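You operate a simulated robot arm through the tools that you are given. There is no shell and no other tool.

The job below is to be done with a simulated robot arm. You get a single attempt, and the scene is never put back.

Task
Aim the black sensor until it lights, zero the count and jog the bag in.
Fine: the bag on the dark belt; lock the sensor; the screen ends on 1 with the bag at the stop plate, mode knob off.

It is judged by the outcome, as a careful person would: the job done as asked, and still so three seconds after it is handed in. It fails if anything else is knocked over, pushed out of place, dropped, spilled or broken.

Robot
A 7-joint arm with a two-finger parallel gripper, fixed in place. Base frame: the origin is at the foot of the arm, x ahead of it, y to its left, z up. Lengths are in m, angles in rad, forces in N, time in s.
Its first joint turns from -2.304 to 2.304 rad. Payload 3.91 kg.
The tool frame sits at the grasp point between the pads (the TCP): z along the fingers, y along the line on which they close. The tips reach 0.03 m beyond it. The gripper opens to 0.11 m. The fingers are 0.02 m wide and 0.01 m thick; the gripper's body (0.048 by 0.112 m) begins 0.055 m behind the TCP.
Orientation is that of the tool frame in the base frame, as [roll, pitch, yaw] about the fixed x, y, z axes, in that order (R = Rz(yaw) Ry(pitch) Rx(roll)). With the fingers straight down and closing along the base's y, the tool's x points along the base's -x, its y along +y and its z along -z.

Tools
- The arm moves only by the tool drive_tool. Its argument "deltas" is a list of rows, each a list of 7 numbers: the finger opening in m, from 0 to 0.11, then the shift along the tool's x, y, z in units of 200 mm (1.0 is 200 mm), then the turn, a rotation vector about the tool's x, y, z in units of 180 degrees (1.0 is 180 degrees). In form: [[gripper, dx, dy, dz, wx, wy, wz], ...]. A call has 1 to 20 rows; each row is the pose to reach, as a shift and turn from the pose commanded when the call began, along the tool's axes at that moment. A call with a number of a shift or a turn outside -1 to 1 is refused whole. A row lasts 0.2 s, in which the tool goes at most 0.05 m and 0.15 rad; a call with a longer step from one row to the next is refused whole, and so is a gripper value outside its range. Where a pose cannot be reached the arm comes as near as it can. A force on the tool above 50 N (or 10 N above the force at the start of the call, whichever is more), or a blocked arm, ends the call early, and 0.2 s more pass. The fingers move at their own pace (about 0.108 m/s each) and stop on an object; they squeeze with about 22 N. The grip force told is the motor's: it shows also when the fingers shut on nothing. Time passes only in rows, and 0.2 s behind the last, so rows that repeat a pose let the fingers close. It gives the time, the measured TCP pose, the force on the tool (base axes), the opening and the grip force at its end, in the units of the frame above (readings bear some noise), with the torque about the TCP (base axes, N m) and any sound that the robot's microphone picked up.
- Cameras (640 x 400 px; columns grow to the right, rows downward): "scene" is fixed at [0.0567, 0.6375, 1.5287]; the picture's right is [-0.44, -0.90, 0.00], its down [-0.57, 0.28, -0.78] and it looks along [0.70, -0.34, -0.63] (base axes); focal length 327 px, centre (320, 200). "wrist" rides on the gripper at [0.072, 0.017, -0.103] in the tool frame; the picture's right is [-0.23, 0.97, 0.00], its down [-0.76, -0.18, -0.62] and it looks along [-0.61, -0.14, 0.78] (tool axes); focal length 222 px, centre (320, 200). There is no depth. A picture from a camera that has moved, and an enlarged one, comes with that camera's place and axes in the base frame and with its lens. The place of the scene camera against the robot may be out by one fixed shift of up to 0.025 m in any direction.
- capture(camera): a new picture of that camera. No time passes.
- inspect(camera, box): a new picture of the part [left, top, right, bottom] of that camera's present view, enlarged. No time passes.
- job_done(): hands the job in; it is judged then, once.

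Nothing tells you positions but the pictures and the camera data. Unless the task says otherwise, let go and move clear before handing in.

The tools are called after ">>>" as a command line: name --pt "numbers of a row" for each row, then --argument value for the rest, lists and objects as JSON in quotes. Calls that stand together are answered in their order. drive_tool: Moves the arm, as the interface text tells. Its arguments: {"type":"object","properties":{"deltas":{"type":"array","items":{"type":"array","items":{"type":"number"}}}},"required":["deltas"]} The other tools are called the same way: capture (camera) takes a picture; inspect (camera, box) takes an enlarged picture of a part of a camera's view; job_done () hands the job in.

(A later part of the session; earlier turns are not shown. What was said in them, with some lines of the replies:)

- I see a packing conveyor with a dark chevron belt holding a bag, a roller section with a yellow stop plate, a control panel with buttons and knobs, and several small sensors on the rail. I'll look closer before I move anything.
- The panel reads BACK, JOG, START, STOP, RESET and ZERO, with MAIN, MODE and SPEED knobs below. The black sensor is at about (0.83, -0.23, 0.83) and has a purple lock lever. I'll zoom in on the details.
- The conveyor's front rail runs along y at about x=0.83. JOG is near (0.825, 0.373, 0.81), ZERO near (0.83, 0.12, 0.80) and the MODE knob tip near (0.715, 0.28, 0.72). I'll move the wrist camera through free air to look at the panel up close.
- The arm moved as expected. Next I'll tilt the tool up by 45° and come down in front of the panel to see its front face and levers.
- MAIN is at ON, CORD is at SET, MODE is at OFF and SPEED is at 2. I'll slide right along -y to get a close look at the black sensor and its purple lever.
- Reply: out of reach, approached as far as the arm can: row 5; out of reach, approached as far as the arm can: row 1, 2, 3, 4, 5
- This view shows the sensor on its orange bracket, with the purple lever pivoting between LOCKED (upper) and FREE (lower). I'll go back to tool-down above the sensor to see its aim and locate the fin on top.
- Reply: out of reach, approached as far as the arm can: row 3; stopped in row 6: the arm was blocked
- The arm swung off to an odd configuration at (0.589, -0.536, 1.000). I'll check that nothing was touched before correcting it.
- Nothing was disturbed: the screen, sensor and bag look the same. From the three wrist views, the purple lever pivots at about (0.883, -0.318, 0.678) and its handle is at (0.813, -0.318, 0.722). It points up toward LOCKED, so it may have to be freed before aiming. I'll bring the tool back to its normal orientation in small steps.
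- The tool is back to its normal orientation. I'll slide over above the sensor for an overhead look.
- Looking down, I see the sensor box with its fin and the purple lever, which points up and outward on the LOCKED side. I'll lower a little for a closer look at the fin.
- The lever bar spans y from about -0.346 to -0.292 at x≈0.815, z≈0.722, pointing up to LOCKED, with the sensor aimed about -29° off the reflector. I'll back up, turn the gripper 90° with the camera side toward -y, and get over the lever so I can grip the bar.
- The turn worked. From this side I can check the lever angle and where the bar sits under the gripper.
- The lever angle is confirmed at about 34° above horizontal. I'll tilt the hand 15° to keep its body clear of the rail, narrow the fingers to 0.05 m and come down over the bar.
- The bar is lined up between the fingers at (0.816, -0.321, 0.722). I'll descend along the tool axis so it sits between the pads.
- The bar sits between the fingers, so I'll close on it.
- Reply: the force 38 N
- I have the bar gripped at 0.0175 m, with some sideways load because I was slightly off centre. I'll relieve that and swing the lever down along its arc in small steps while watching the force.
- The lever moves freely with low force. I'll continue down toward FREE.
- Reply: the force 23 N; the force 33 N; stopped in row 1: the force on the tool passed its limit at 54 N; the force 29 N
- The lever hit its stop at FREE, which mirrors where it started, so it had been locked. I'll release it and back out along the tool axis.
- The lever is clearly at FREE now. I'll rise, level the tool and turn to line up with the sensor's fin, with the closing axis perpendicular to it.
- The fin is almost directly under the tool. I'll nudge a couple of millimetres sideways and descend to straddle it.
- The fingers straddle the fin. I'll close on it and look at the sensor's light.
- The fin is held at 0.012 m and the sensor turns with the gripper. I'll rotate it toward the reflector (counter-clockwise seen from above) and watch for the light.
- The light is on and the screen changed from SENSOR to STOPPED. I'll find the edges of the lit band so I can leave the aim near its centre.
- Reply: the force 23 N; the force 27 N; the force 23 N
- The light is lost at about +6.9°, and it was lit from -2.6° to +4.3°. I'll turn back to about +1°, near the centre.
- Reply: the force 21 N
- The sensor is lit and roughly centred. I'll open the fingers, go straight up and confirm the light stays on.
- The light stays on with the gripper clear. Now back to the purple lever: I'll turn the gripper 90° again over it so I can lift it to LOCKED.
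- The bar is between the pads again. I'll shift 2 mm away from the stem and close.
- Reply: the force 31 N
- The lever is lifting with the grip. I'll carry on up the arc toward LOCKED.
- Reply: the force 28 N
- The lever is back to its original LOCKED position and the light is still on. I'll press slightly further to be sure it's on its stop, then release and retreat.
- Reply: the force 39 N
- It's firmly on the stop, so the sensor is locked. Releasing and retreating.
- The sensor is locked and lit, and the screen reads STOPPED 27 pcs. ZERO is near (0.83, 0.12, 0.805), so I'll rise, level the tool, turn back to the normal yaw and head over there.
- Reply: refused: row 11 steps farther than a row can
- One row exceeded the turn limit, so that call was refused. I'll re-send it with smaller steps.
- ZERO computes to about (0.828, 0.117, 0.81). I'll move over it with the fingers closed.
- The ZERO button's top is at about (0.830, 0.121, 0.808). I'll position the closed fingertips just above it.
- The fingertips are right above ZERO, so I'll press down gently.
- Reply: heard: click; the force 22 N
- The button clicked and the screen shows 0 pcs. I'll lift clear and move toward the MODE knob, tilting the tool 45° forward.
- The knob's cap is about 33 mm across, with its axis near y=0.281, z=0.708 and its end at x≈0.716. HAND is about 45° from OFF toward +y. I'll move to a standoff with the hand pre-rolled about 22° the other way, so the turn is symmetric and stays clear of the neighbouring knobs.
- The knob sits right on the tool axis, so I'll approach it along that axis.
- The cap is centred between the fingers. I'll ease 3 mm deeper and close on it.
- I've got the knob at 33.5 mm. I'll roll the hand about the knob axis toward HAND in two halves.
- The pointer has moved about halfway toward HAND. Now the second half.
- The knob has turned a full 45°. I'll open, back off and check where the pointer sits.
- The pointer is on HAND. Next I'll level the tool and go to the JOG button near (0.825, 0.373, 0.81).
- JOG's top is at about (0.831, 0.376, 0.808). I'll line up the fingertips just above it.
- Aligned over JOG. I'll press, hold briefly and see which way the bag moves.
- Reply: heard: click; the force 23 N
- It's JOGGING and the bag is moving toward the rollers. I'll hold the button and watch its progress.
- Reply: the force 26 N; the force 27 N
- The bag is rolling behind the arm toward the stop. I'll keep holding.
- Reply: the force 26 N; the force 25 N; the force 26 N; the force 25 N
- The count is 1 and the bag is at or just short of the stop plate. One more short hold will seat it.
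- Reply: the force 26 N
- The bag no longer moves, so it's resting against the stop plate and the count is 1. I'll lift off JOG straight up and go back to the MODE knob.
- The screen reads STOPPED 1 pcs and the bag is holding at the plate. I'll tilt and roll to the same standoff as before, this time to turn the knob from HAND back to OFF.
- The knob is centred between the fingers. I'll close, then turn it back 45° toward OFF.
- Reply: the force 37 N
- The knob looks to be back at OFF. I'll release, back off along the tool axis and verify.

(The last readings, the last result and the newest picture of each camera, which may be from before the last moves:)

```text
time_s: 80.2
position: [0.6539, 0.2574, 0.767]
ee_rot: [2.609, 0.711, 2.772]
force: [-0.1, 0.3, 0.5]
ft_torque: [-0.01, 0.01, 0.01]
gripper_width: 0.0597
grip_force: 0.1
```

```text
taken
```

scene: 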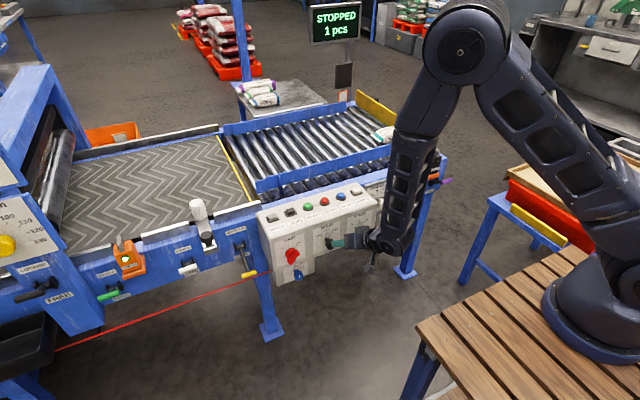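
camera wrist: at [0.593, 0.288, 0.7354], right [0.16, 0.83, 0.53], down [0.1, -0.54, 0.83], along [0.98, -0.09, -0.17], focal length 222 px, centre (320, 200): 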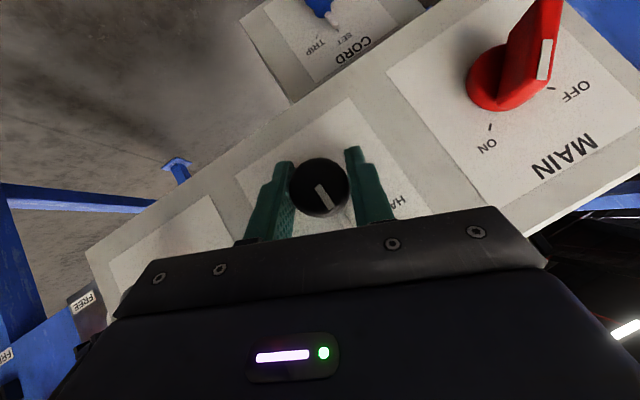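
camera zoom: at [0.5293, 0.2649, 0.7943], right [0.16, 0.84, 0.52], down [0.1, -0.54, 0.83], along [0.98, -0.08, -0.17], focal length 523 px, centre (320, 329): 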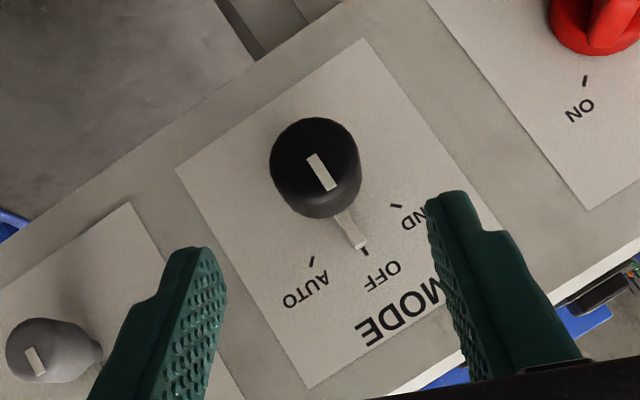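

The pointer is on OFF and the screen shows STOPPED 1 pcs. I'll move clear: un-roll, rise and level the tool.

>>> drive_tool --pt "0.06 -0.063 0.09 -0.152 0.0221 0 -0.0221" --pt "0.06 -0.127 0.18 -0.304 0.0442 0 -0.0442" --pt "0.06 -0.19 0.27 -0.456 0.0663 0 -0.0663" --pt "0.06 -0.2535 0.36 -0.6075 0.0884 0 -0.0884"

>>> drive_tool --pt "0.06 -0.09 0.0 -0.08 0 0.0417 0" --pt "0.06 -0.18 0.0 -0.16 0 0.0833 0" --pt "0.06 -0.27 0.0 -0.24 0 0.125 0" --pt "0.06 -0.36 0.0 -0.32 0 0.1667 0" --pt "0.06 -0.45 0.0 -0.4 0 0.2083 0" --pt "0.06 -0.54 0.0 -0.46 0 0.25 0"

>>> capture --camera "scene"

>>> capture --camera "wrist"

>>> inspect --camera "scene" --box '[270, 90, 470, 280]'

```text
time_s: 81.2
position: [0.6048, 0.2763, 0.9057]
ee_rot: [3.136, 0.784, 3.134]
force: [1.1, -0.3, -0.6]
ft_torque: [0.0, 0.0, 0.0]
gripper_width: 0.0601
grip_force: 0.0
```

```text
time_s: 82.8
position: [0.5796, 0.3209, 1.0481]
ee_rot: [3.136, 0.0, -3.044]
force: [-0.7, -0.8, 0.4]
ft_torque: [0.07, 0.03, 0.0]
gripper_width: 0.0601
grip_force: 0.1
stopped in row 6: the arm was blocked; the commanded pose is now the measured one
```

```text
taken
```

scene: 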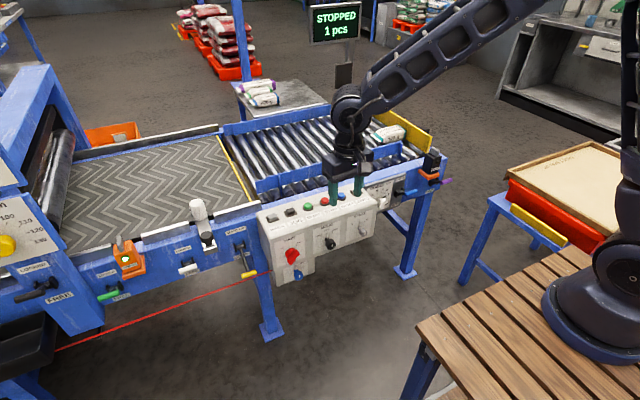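

```text
taken
camera wrist: at [0.505, 0.3304, 1.1528], right [0.13, 0.99, 0.01], down [0.78, -0.11, 0.62], along [0.62, -0.08, -0.78], focal length 222 px, centre (320, 200)
```

wrist: 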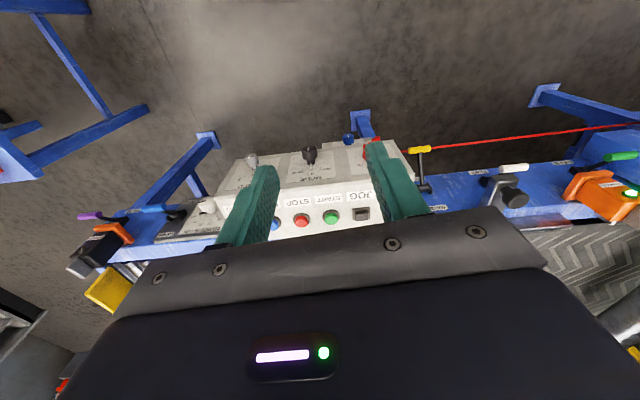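

```text
2.11 times, centred on (370, 185) of scene
camera zoom: at [0.0567, 0.6375, 1.5287], right [-0.44, -0.9, 0.0], down [-0.57, 0.28, -0.78], along [0.7, -0.34, -0.63], focal length 688 px, centre (215, 232)
```

zoom: 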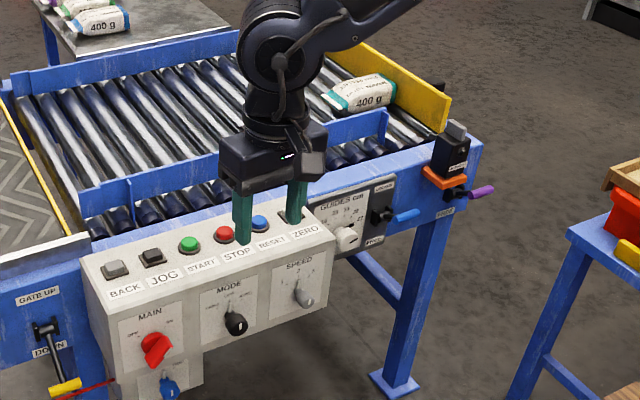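

The arm stopped at its reach limit in free air, above and in front of the panel. I'll lift a bit more and do a final check of everything.

>>> drive_tool --pt "0.06 -0.1 0 -0.12 0 0 0" --pt "0.06 -0.2 0 -0.25 0 0 0" --pt "0.06 -0.25 0 -0.4 0 0 0"

>>> capture --camera "scene"

>>> inspect --camera "scene" --box '[240, 170, 400, 290]'

>>> inspect --camera "scene" --box '[360, 100, 480, 200]'

```text
time_s: 83.6
position: [0.6296, 0.3251, 1.1305]
ee_rot: [3.135, -0.003, -3.047]
force: [0.6, -0.2, 0.4]
ft_torque: [-0.02, -0.01, -0.03]
gripper_width: 0.0602
grip_force: 0.0
```

```text
taken
```

scene: 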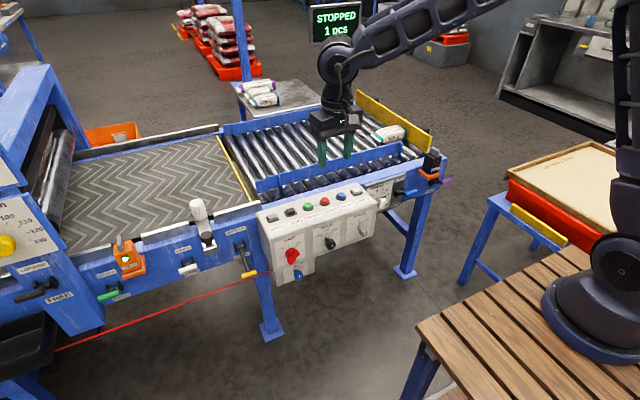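

```text
3.33 times, centred on (320, 230) of scene
camera zoom: at [0.0567, 0.6375, 1.5287], right [-0.44, -0.9, 0.0], down [-0.57, 0.28, -0.78], along [0.7, -0.34, -0.63], focal length 1088 px, centre (320, 100)
```

zoom: 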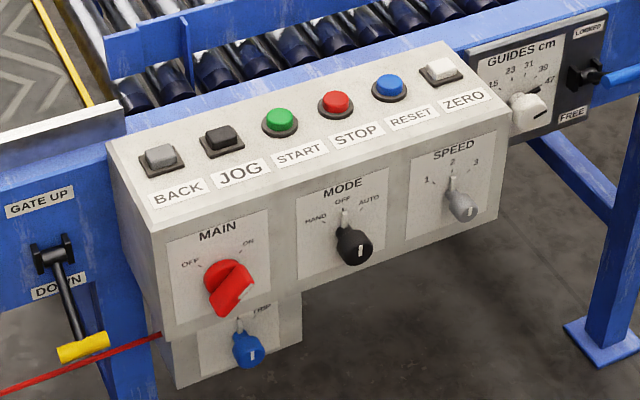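

```text
4.00 times, centred on (420, 150) of scene
camera zoom: at [0.0567, 0.6375, 1.5287], right [-0.44, -0.9, 0.0], down [-0.57, 0.28, -0.78], along [0.7, -0.34, -0.63], focal length 1306 px, centre (-80, 400)
```

zoom: 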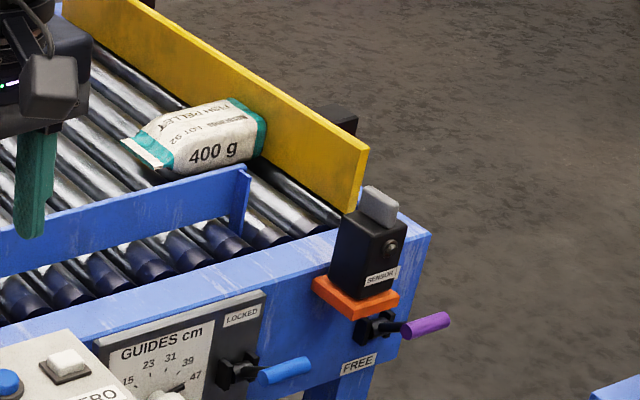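

Everything is as asked. The screen reads STOPPED 1 pcs, the bag rests against the stop plate, the sensor is locked on its aim and the MODE knob is at OFF. The sensor's light is off now only because the bag is blocking the beam. The other controls are unchanged and the arm is clear, so I'm handing the job in.

>>> job_done

```text
The job is handed in.
```

The job is done and handed in: the screen reads STOPPED 1 pcs and the bag is resting against the stop plate.

- **Sensor:** the black sensor was locked off-target, so I freed it, turned it until it lit, and locked it again with the light still on. The light is off now only because the bag is blocking its beam.
- **Count:** I pressed ZERO after locking the sensor, and the screen went from 27 to 0.
- **Bag:** I turned the MODE knob to HAND and held JOG until the bag crossed the beam and stopped against the plate.
- **MODE knob:** it is back at OFF, and I moved the arm clear of the panel before handing in.

The arm reached its limits in open air a few times, once swinging well off the path I intended. I checked the pictures afterwards and saw nothing touched or moved out of place.
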